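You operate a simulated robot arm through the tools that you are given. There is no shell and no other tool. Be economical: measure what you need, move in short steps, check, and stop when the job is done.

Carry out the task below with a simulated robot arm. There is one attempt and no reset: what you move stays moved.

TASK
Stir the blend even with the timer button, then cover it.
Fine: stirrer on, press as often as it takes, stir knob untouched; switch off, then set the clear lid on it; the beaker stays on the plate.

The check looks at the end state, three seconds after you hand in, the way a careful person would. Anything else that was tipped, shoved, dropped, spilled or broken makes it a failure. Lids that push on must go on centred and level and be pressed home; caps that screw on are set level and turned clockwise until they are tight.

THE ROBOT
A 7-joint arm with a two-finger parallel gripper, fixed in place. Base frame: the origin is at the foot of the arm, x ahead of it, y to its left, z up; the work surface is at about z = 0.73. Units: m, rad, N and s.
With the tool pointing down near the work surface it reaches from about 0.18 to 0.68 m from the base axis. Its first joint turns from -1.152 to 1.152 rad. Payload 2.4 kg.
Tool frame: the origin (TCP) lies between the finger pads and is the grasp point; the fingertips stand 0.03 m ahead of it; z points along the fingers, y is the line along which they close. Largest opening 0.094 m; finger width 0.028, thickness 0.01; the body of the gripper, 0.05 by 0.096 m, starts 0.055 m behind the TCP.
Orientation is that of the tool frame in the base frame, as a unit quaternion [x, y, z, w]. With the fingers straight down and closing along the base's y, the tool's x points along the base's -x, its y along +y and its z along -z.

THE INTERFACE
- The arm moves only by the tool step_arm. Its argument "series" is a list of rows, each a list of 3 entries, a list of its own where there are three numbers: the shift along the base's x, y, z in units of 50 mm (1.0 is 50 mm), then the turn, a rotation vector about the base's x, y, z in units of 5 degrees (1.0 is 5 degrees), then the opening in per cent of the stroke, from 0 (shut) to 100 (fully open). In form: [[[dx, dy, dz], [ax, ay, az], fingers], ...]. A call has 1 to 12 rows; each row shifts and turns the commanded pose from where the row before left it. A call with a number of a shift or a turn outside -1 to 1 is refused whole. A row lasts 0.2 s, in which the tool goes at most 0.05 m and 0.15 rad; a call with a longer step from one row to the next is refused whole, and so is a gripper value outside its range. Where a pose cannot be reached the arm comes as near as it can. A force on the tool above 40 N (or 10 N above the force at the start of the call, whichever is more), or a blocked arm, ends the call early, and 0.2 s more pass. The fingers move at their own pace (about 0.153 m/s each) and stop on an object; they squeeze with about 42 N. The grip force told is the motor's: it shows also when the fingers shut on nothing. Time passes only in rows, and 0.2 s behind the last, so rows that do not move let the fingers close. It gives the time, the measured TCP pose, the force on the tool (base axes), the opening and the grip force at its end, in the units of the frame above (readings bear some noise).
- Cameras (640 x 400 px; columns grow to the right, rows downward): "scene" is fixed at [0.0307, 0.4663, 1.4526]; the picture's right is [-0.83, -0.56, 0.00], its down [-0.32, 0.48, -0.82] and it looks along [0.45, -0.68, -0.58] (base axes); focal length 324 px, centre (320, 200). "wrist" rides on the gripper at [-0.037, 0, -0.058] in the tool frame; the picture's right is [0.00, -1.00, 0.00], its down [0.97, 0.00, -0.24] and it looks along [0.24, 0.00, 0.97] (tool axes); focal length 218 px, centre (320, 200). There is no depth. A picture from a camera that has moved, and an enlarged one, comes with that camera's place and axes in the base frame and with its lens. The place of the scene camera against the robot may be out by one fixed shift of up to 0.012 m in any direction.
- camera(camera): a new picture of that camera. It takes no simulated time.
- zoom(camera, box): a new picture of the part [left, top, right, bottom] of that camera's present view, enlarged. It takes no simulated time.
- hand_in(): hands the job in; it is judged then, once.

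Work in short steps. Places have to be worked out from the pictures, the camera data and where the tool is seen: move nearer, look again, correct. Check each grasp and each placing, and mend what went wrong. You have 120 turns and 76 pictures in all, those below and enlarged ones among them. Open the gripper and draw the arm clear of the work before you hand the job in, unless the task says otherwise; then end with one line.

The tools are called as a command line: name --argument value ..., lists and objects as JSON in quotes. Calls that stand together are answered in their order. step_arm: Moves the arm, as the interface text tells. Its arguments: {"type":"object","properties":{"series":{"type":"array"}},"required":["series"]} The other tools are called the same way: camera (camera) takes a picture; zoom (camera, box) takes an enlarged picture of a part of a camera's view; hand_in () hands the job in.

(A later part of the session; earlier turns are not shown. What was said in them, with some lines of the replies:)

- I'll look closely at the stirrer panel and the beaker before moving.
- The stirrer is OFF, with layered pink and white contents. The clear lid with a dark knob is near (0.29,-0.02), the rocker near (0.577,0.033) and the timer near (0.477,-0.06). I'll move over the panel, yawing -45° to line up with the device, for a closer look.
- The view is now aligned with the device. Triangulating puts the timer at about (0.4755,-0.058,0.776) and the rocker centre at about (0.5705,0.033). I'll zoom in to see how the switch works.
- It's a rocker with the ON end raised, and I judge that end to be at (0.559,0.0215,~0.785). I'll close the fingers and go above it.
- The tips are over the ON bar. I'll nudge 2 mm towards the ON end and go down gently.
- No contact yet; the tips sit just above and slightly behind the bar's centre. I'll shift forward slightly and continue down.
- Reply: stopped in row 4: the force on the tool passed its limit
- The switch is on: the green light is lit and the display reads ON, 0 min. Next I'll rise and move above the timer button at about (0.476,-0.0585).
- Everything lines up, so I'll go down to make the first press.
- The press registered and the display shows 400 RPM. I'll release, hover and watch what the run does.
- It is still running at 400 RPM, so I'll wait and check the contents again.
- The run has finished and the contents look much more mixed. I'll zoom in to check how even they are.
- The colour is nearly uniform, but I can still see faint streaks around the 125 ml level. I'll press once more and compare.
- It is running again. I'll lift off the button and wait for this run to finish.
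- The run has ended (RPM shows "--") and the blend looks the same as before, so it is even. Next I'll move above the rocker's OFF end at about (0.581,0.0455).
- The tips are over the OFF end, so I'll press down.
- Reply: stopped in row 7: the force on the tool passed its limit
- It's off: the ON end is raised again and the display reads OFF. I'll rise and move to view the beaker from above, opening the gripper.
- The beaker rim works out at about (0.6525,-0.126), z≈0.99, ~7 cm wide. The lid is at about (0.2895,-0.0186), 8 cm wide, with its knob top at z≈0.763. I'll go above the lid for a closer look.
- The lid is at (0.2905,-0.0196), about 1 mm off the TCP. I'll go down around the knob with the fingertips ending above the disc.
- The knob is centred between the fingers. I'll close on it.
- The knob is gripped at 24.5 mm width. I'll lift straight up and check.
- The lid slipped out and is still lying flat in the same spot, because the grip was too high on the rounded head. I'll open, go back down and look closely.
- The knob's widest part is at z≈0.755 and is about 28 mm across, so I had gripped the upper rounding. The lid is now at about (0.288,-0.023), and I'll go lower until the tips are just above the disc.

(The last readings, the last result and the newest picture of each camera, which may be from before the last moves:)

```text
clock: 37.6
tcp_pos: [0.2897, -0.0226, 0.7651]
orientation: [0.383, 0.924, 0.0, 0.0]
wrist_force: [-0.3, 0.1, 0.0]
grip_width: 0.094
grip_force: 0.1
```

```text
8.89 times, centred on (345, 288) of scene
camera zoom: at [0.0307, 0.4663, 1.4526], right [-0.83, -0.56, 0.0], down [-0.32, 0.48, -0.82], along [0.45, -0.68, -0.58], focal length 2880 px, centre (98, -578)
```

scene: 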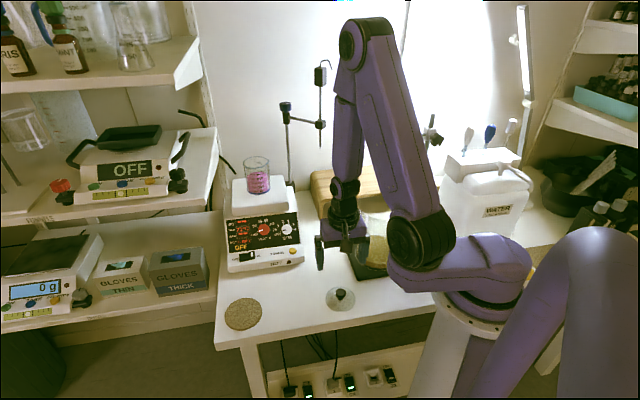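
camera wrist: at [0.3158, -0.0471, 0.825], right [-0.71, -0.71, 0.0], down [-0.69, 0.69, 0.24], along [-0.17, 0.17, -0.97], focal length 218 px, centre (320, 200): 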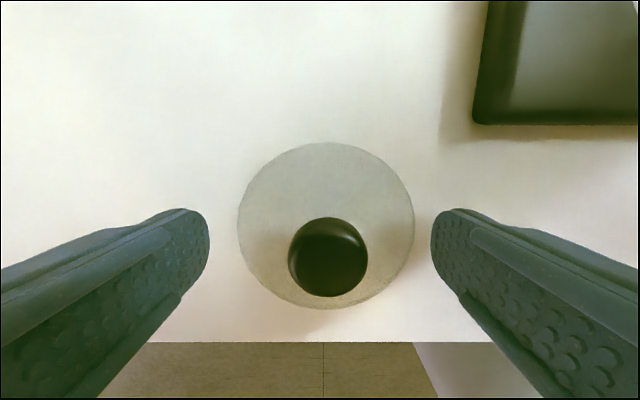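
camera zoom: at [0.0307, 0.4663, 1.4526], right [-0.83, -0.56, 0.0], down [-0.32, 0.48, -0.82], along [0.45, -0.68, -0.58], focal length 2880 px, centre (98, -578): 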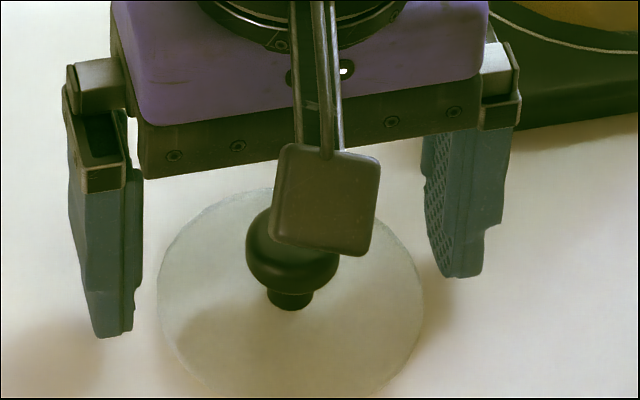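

The knob is about 2.5 mm to the right of the finger centre. I'll shift, close and lift slightly.

step_arm --series '[[[-0.036, -0.036, 0], [0, 0, 0], 100], [[0, 0, 0], [0, 0, 0], 0], [[0, 0, 0], [0, 0, 0], 0], [[0, 0, 0], [0, 0, 0], 0]]'

step_arm --series '[[[0, 0, 0.1], [0, 0, 0], 0], [[0, 0, 0.1], [0, 0, 0], 0], [[0, 0, 0.2], [0, 0, 0], 0], [[0, 0, 0.2], [0, 0, 0], 0], [[0, 0, 0], [0, 0, 0], 0]]'

zoom --camera "scene" --box '[290, 230, 400, 320]'

```text
clock: 38.6
tcp_pos: [0.2879, -0.0239, 0.7677]
orientation: [0.382, 0.924, -0.001, 0.0]
wrist_force: [-0.7, 0.5, 1.7]
grip_width: 0.0258
grip_force: 41.5
```

```text
clock: 39.8
tcp_pos: [0.2864, -0.023, 0.7975]
orientation: [0.383, 0.924, 0.0, -0.001]
wrist_force: [0.0, 0.1, -0.8]
grip_width: 0.0259
grip_force: 41.8
```

```text
4.44 times, centred on (345, 275) of scene
camera zoom: at [0.0307, 0.4663, 1.4526], right [-0.83, -0.56, 0.0], down [-0.32, 0.48, -0.82], along [0.45, -0.68, -0.58], focal length 1440 px, centre (209, -133)
```

zoom: 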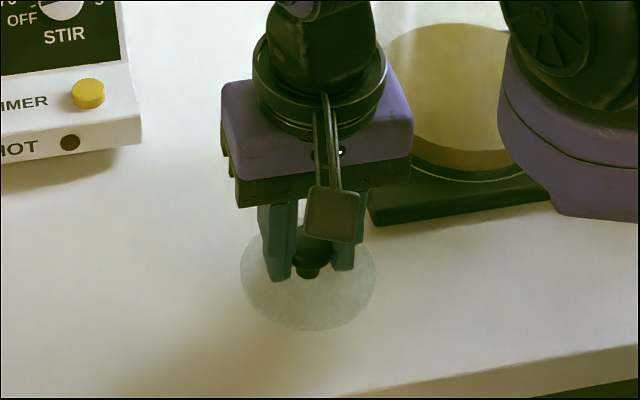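

The lid is held now (width 25.9 mm) and looks level. I'll raise it smoothly.

step_arm --series '[[[0, 0, 0.3], [0, 0, 0], 0], [[0, 0, 0.5], [0, 0, 0], 0], [[0, 0, 0.5], [0, 0, 0], 0], [[0, 0, 0.5], [0, 0, 0], 0], [[0, 0, 0.5], [0, 0, 0], 0], [[0, 0, 0.5], [0, 0, 0], 0], [[0, 0, 0.5], [0, 0, 0], 0], [[0, 0, 0.5], [0, 0, 0], 0], [[0, 0, 0.5], [0, 0, 0], 0], [[0, 0, 0.5], [0, 0, 0], 0], [[0, 0, 0.5], [0, 0, 0], 0], [[0, 0, 0.3], [0, 0, 0], 0]]'

camera --camera "wrist"

zoom --camera "scene" --box '[270, 90, 430, 220]'

```text
clock: 42.4
tcp_pos: [0.2873, -0.0233, 1.0771]
orientation: [0.382, 0.924, -0.001, -0.001]
wrist_force: [0.2, 0.6, -0.1]
grip_width: 0.0259
grip_force: 42.0
```

```text
31 pictures are left
camera wrist: at [0.3135, -0.0494, 1.1347], right [-0.71, -0.71, 0.0], down [-0.69, 0.69, 0.24], along [-0.17, 0.17, -0.97], focal length 218 px, centre (320, 200)
```

wrist: 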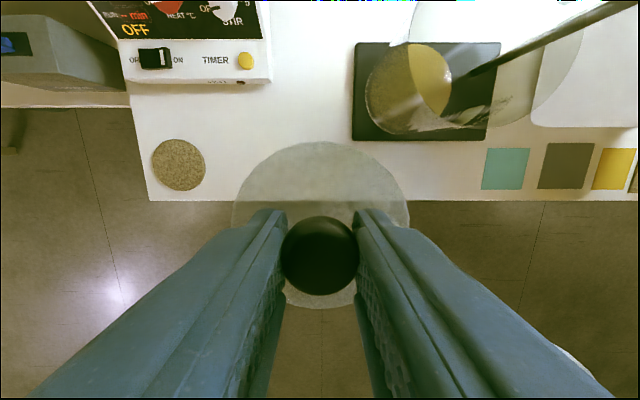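

```text
3.08 times, centred on (350, 155) of scene
camera zoom: at [0.0307, 0.4663, 1.4526], right [-0.83, -0.56, 0.0], down [-0.32, 0.48, -0.82], along [0.45, -0.68, -0.58], focal length 997 px, centre (228, 338)
```

zoom: 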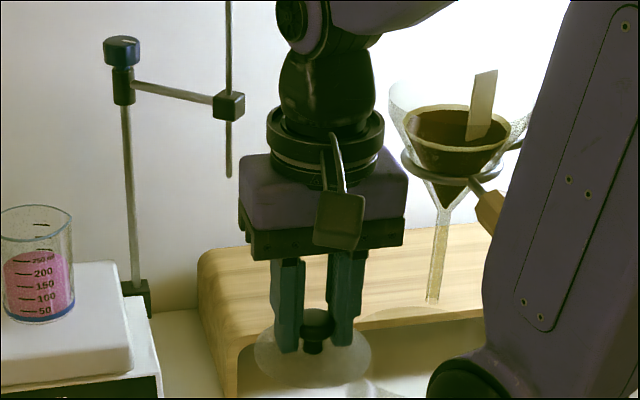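

The lid is held level and centred under the TCP. I'll carry it over the beaker at (0.6525,-0.126), keeping z≈1.08.

step_arm --series '[[[0.4, -0.11, 0], [0, 0, 0], 0], [[0.7, -0.2, 0], [0, 0, 0], 0], [[0.7, -0.2, 0], [0, 0, 0], 0], [[0.7, -0.2, 0], [0, 0, 0], 0], [[0.7, -0.2, 0], [0, 0, 0], 0], [[0.7, -0.2, 0], [0, 0, 0], 0], [[0.7, -0.2, 0], [0, 0, 0], 0], [[0.7, -0.2, 0], [0, 0, 0], 0], [[0.7, -0.2, 0], [0, 0, 0], 0], [[0.7, -0.2, 0], [0, 0, 0], 0], [[0.6, -0.15, 0], [0, 0, 0], 0], [[0, 0, 0], [0, 0, 0], 0]]'

camera --camera "wrist"

zoom --camera "scene" --box '[215, 90, 335, 210]'

```text
clock: 45.0
tcp_pos: [0.6491, -0.126, 1.0752]
orientation: [0.382, 0.924, -0.001, -0.001]
wrist_force: [0.2, -0.1, -0.3]
grip_width: 0.0257
grip_force: 41.5
```

```text
29 pictures are left
camera wrist: at [0.6761, -0.1511, 1.1344], right [-0.71, -0.71, 0.0], down [-0.69, 0.69, 0.24], along [-0.17, 0.17, -0.97], focal length 218 px, centre (320, 200)
```

wrist: 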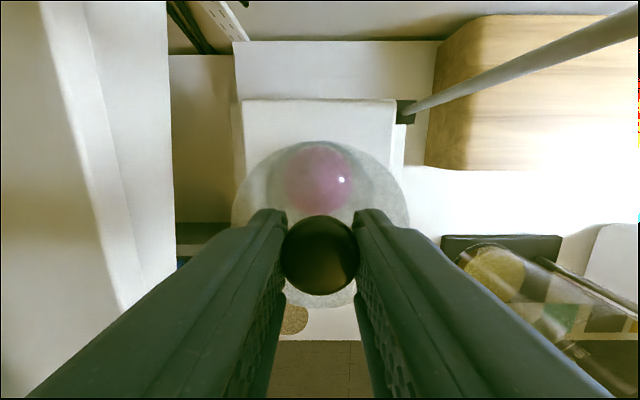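

```text
3.33 times, centred on (275, 150) of scene
camera zoom: at [0.0307, 0.4663, 1.4526], right [-0.83, -0.56, 0.0], down [-0.32, 0.48, -0.82], along [0.45, -0.68, -0.58], focal length 1080 px, centre (470, 367)
```

zoom: 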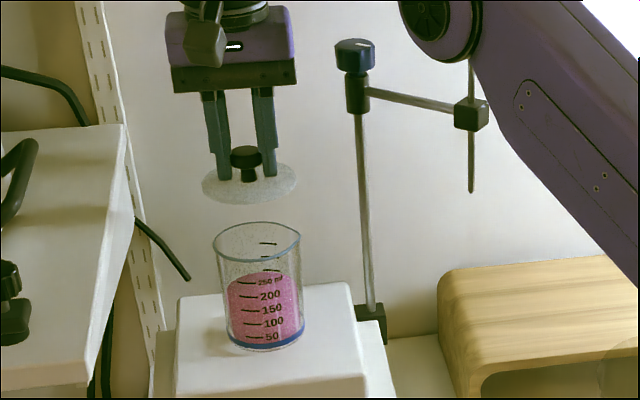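

zoom --camera "wrist" --box '[220, 130, 420, 310]'

zoom --camera "scene" --box '[235, 130, 295, 205]'

```text
2.22 times, centred on (320, 220) of wrist
camera zoom: at [0.6761, -0.1511, 1.1344], right [-0.71, -0.71, 0.0], down [-0.69, 0.69, 0.24], along [-0.17, 0.17, -0.97], focal length 485 px, centre (320, 156)
```

zoom: 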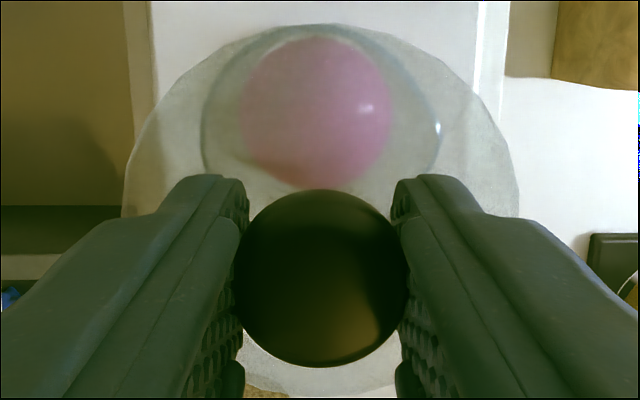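

```text
5.33 times, centred on (265, 168) of scene
camera zoom: at [0.0307, 0.4663, 1.4526], right [-0.83, -0.56, 0.0], down [-0.32, 0.48, -0.82], along [0.45, -0.68, -0.58], focal length 1728 px, centre (613, 373)
```

zoom: 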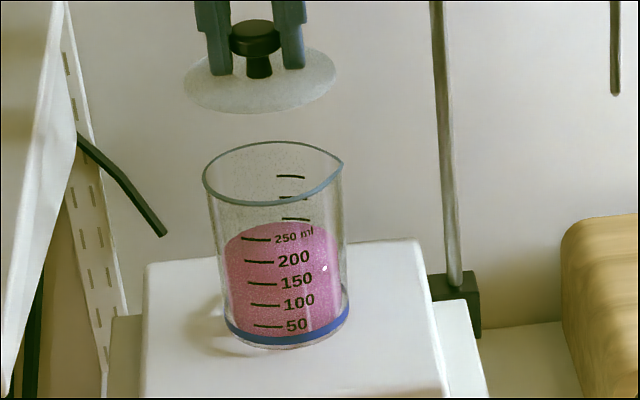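

The rim is at z≈0.98 with R≈37 mm, and the lid needs to shift by about (+4.5,-2) mm. I'll correct that and lower to about 2 cm above the rim, then look again.

step_arm --series '[[[0.09, -0.038, 0], [0, 0, 0], 0], [[0, 0, -0.2], [0, 0, 0], 0], [[0, 0, -0.3], [0, 0, 0], 0], [[0, 0, -0.2], [0, 0, 0], 0], [[0, 0, 0], [0, 0, 0], 0]]'

zoom --camera "wrist" --box '[220, 130, 420, 310]'

zoom --camera "scene" --box '[235, 130, 295, 205]'

```text
clock: 46.2
tcp_pos: [0.6561, -0.1273, 1.0411]
orientation: [0.384, 0.923, 0.0, -0.001]
wrist_force: [-0.1, -0.2, 0.0]
grip_width: 0.0258
grip_force: 42.2
```

```text
2.22 times, centred on (320, 220) of wrist
camera zoom: at [0.6825, -0.1528, 1.0996], right [-0.71, -0.71, 0.0], down [-0.69, 0.69, 0.24], along [-0.17, 0.17, -0.97], focal length 485 px, centre (320, 156)
```

zoom: 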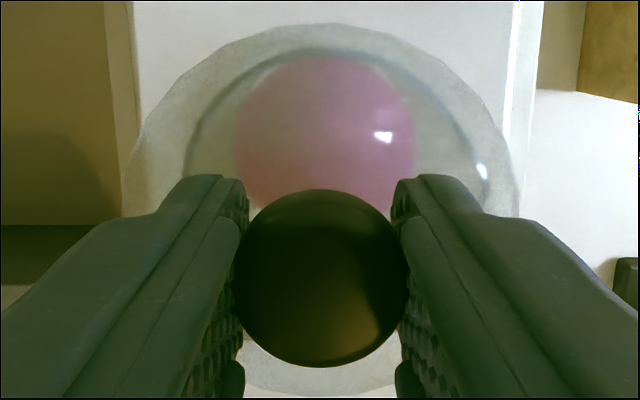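

```text
5.33 times, centred on (265, 168) of scene
camera zoom: at [0.0307, 0.4663, 1.4526], right [-0.83, -0.56, 0.0], down [-0.32, 0.48, -0.82], along [0.45, -0.68, -0.58], focal length 1728 px, centre (613, 373)
```

zoom: 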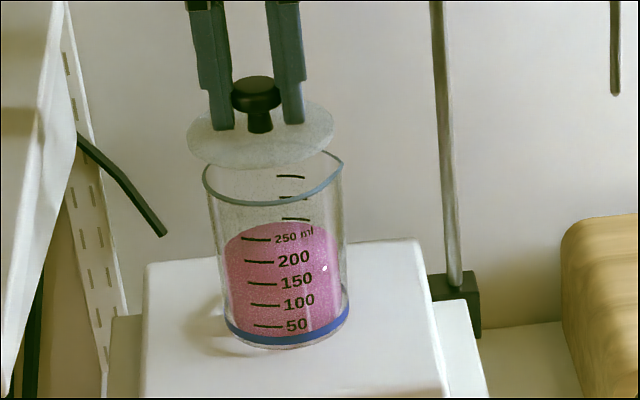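

I measure the rim centre relative to the lid as about (-3.2,+0.4) mm. I'll correct for that and lower to just above the rim.

step_arm --series '[[[-0.064, 0.008, 0], [0, 0, 0], 0], [[0, 0, -0.16], [0, 0, 0], 0], [[0, 0, -0.14], [0, 0, 0], 0], [[0, 0, 0], [0, 0, 0], 0]]'

zoom --camera "wrist" --box '[220, 130, 420, 310]'

zoom --camera "scene" --box '[240, 140, 280, 190]'

```text
clock: 47.2
tcp_pos: [0.653, -0.1278, 1.0263]
orientation: [0.383, 0.924, 0.0, 0.0]
wrist_force: [-0.2, 0.3, 0.4]
grip_width: 0.0259
grip_force: 42.1
```

```text
2.22 times, centred on (320, 220) of wrist
camera zoom: at [0.6796, -0.153, 1.0852], right [-0.71, -0.71, 0.0], down [-0.69, 0.69, 0.24], along [-0.17, 0.17, -0.97], focal length 485 px, centre (320, 156)
```

zoom: 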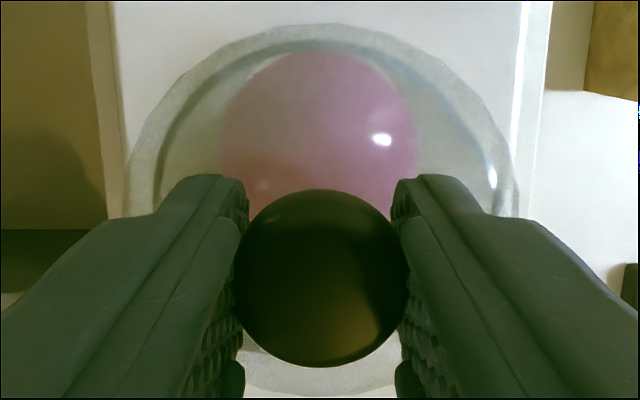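

```text
8.00 times, centred on (260, 165) of scene
camera zoom: at [0.0307, 0.4663, 1.4526], right [-0.83, -0.56, 0.0], down [-0.32, 0.48, -0.82], along [0.45, -0.68, -0.58], focal length 2592 px, centre (800, 480)
```

zoom: 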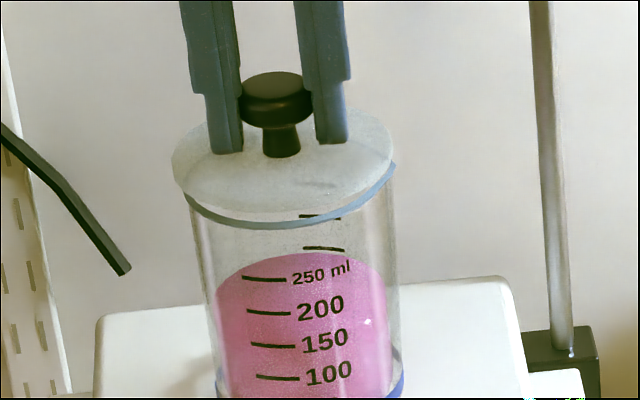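

The lid is centred within about 1 mm. I'll make a tiny correction and lower gently to contact.

step_arm --series '[[[0.01, 0.02, -0.06], [0, 0, 0], 0], [[0, 0, -0.05], [0, 0, 0], 0], [[0, 0, -0.04], [0, 0, 0], 0], [[0, 0, 0], [0, 0, 0], 0]]'

zoom --camera "scene" --box '[240, 140, 280, 190]'

```text
clock: 48.2
tcp_pos: [0.6532, -0.1259, 1.0198]
orientation: [0.383, 0.924, 0.0, -0.001]
wrist_force: [-2.2, 0.1, 7.8]
grip_width: 0.0259
grip_force: 42.6
```

```text
8.00 times, centred on (260, 165) of scene
camera zoom: at [0.0304, 0.4664, 1.4526], right [-0.83, -0.56, 0.0], down [-0.32, 0.48, -0.82], along [0.45, -0.68, -0.58], focal length 2592 px, centre (800, 480)
```

zoom: 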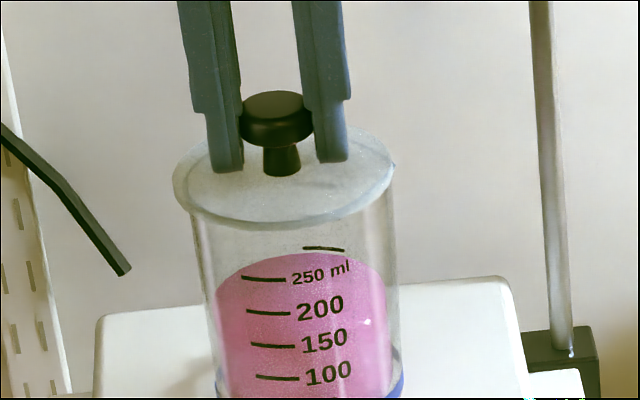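

The lid has touched down level on the rim at 7.8 N and is centred. I'll relieve the pressure slightly and open the fingers.

step_arm --series '[[[0, 0, 0.03], [0, 0, 0], 0], [[0, 0, 0], [0, 0, 0], 35], [[0, 0, 0], [0, 0, 0], 70], [[0, 0, 0], [0, 0, 0], 70]]'

zoom --camera "scene" --box '[235, 130, 295, 205]'

camera --camera "wrist"

```text
clock: 49.2
tcp_pos: [0.6538, -0.1271, 1.0211]
orientation: [0.382, 0.924, 0.0, 0.0]
wrist_force: [0.1, 0.4, 0.0]
grip_width: 0.0658
grip_force: 0.0
```

```text
5.33 times, centred on (265, 168) of scene
camera zoom: at [0.0307, 0.4663, 1.4526], right [-0.83, -0.56, 0.0], down [-0.32, 0.48, -0.82], along [0.45, -0.68, -0.58], focal length 1728 px, centre (613, 373)
```

zoom: 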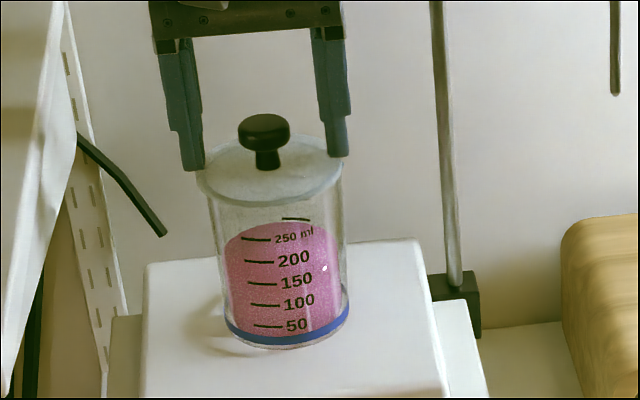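

```text
19 pictures are left
camera wrist: at [0.6796, -0.1519, 1.0787], right [-0.71, -0.71, 0.0], down [-0.69, 0.69, 0.24], along [-0.17, 0.17, -0.97], focal length 218 px, centre (320, 200)
```

wrist: 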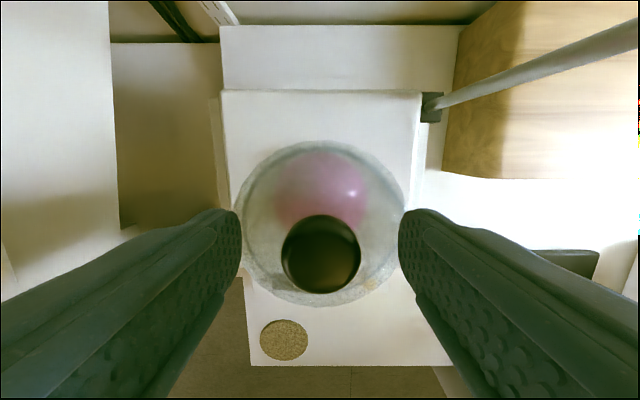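

The lid rests level and the fingers are clear of it. I'll rise straight up, draw back and check.

step_arm --series '[[[0, 0, 0.3], [0, 0, 0], 70], [[0, 0, 0.6], [0, 0, 0], 70], [[0, 0, 0.8], [0, 0, 0], 100], [[0, 0, 0.8], [0, 0, 0], 100], [[-0.6, 0.1, 0.4], [0, 0, 0], 100], [[-0.8, 0.2, 0], [0, 0, 0], 100], [[-0.8, 0.2, 0], [0, 0, 0], 100], [[-0.8, 0.2, 0], [0, 0, 0], 100]]'

zoom --camera "scene" --box '[210, 130, 330, 275]'

zoom --camera "scene" --box '[240, 140, 280, 200]'

camera --camera "wrist"

```text
clock: 51.0
tcp_pos: [0.4965, -0.0878, 1.1429]
orientation: [0.383, 0.924, 0.0, 0.001]
wrist_force: [-0.2, -0.4, 0.1]
grip_width: 0.0939
grip_force: 0.0
out of reach, approached as far as the arm can: row 4
```

```text
2.76 times, centred on (270, 202) of scene
camera zoom: at [0.0306, 0.4663, 1.4526], right [-0.83, -0.56, 0.0], down [-0.32, 0.48, -0.82], along [0.45, -0.68, -0.58], focal length 894 px, centre (458, 193)
```

zoom: 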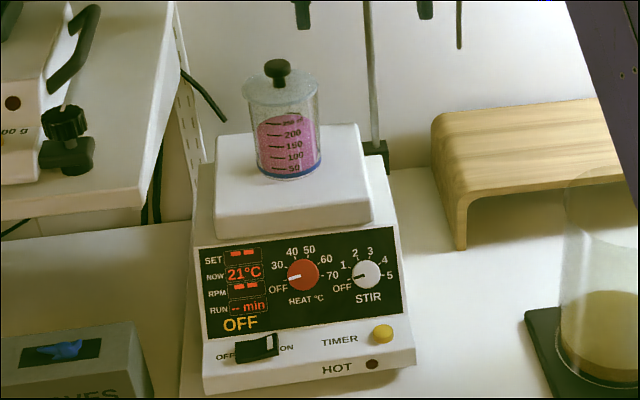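

```text
6.67 times, centred on (260, 170) of scene
camera zoom: at [0.0306, 0.4663, 1.4526], right [-0.83, -0.56, 0.0], down [-0.32, 0.48, -0.82], along [0.45, -0.68, -0.58], focal length 2160 px, centre (720, 400)
```

zoom: 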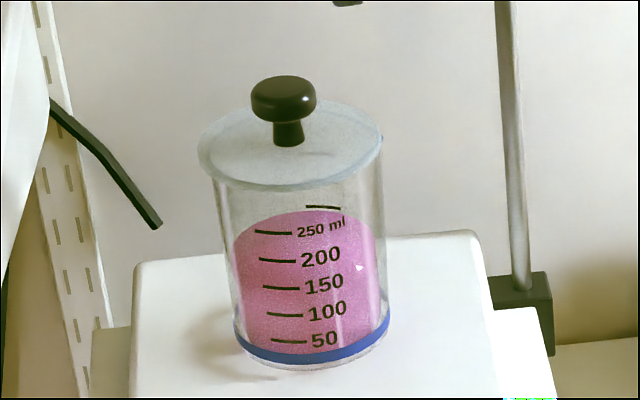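

```text
16 pictures are left
camera wrist: at [0.5226, -0.1131, 1.202], right [-0.71, -0.71, 0.0], down [-0.69, 0.69, 0.24], along [-0.17, 0.17, -0.97], focal length 218 px, centre (320, 200)
```

wrist: 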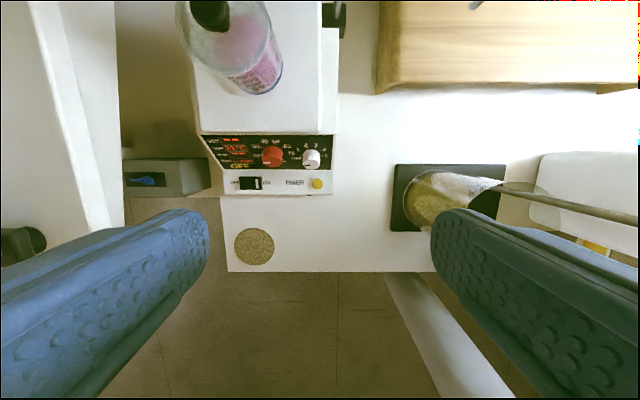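

The blend is even, the stirrer reads OFF with the stir knob untouched, and the lid sits level over the whole rim with the beaker still on the plate. The arm is clear and open, so I'm handing in.

hand_in

```text
The job is handed in.
```

I stirred the blend even with two timer presses, switched the stirrer off and set the clear lid level on the beaker. The lid sits about 2 mm off centre but covers the whole rim. The beaker is still on the plate and the stir knob was not touched.
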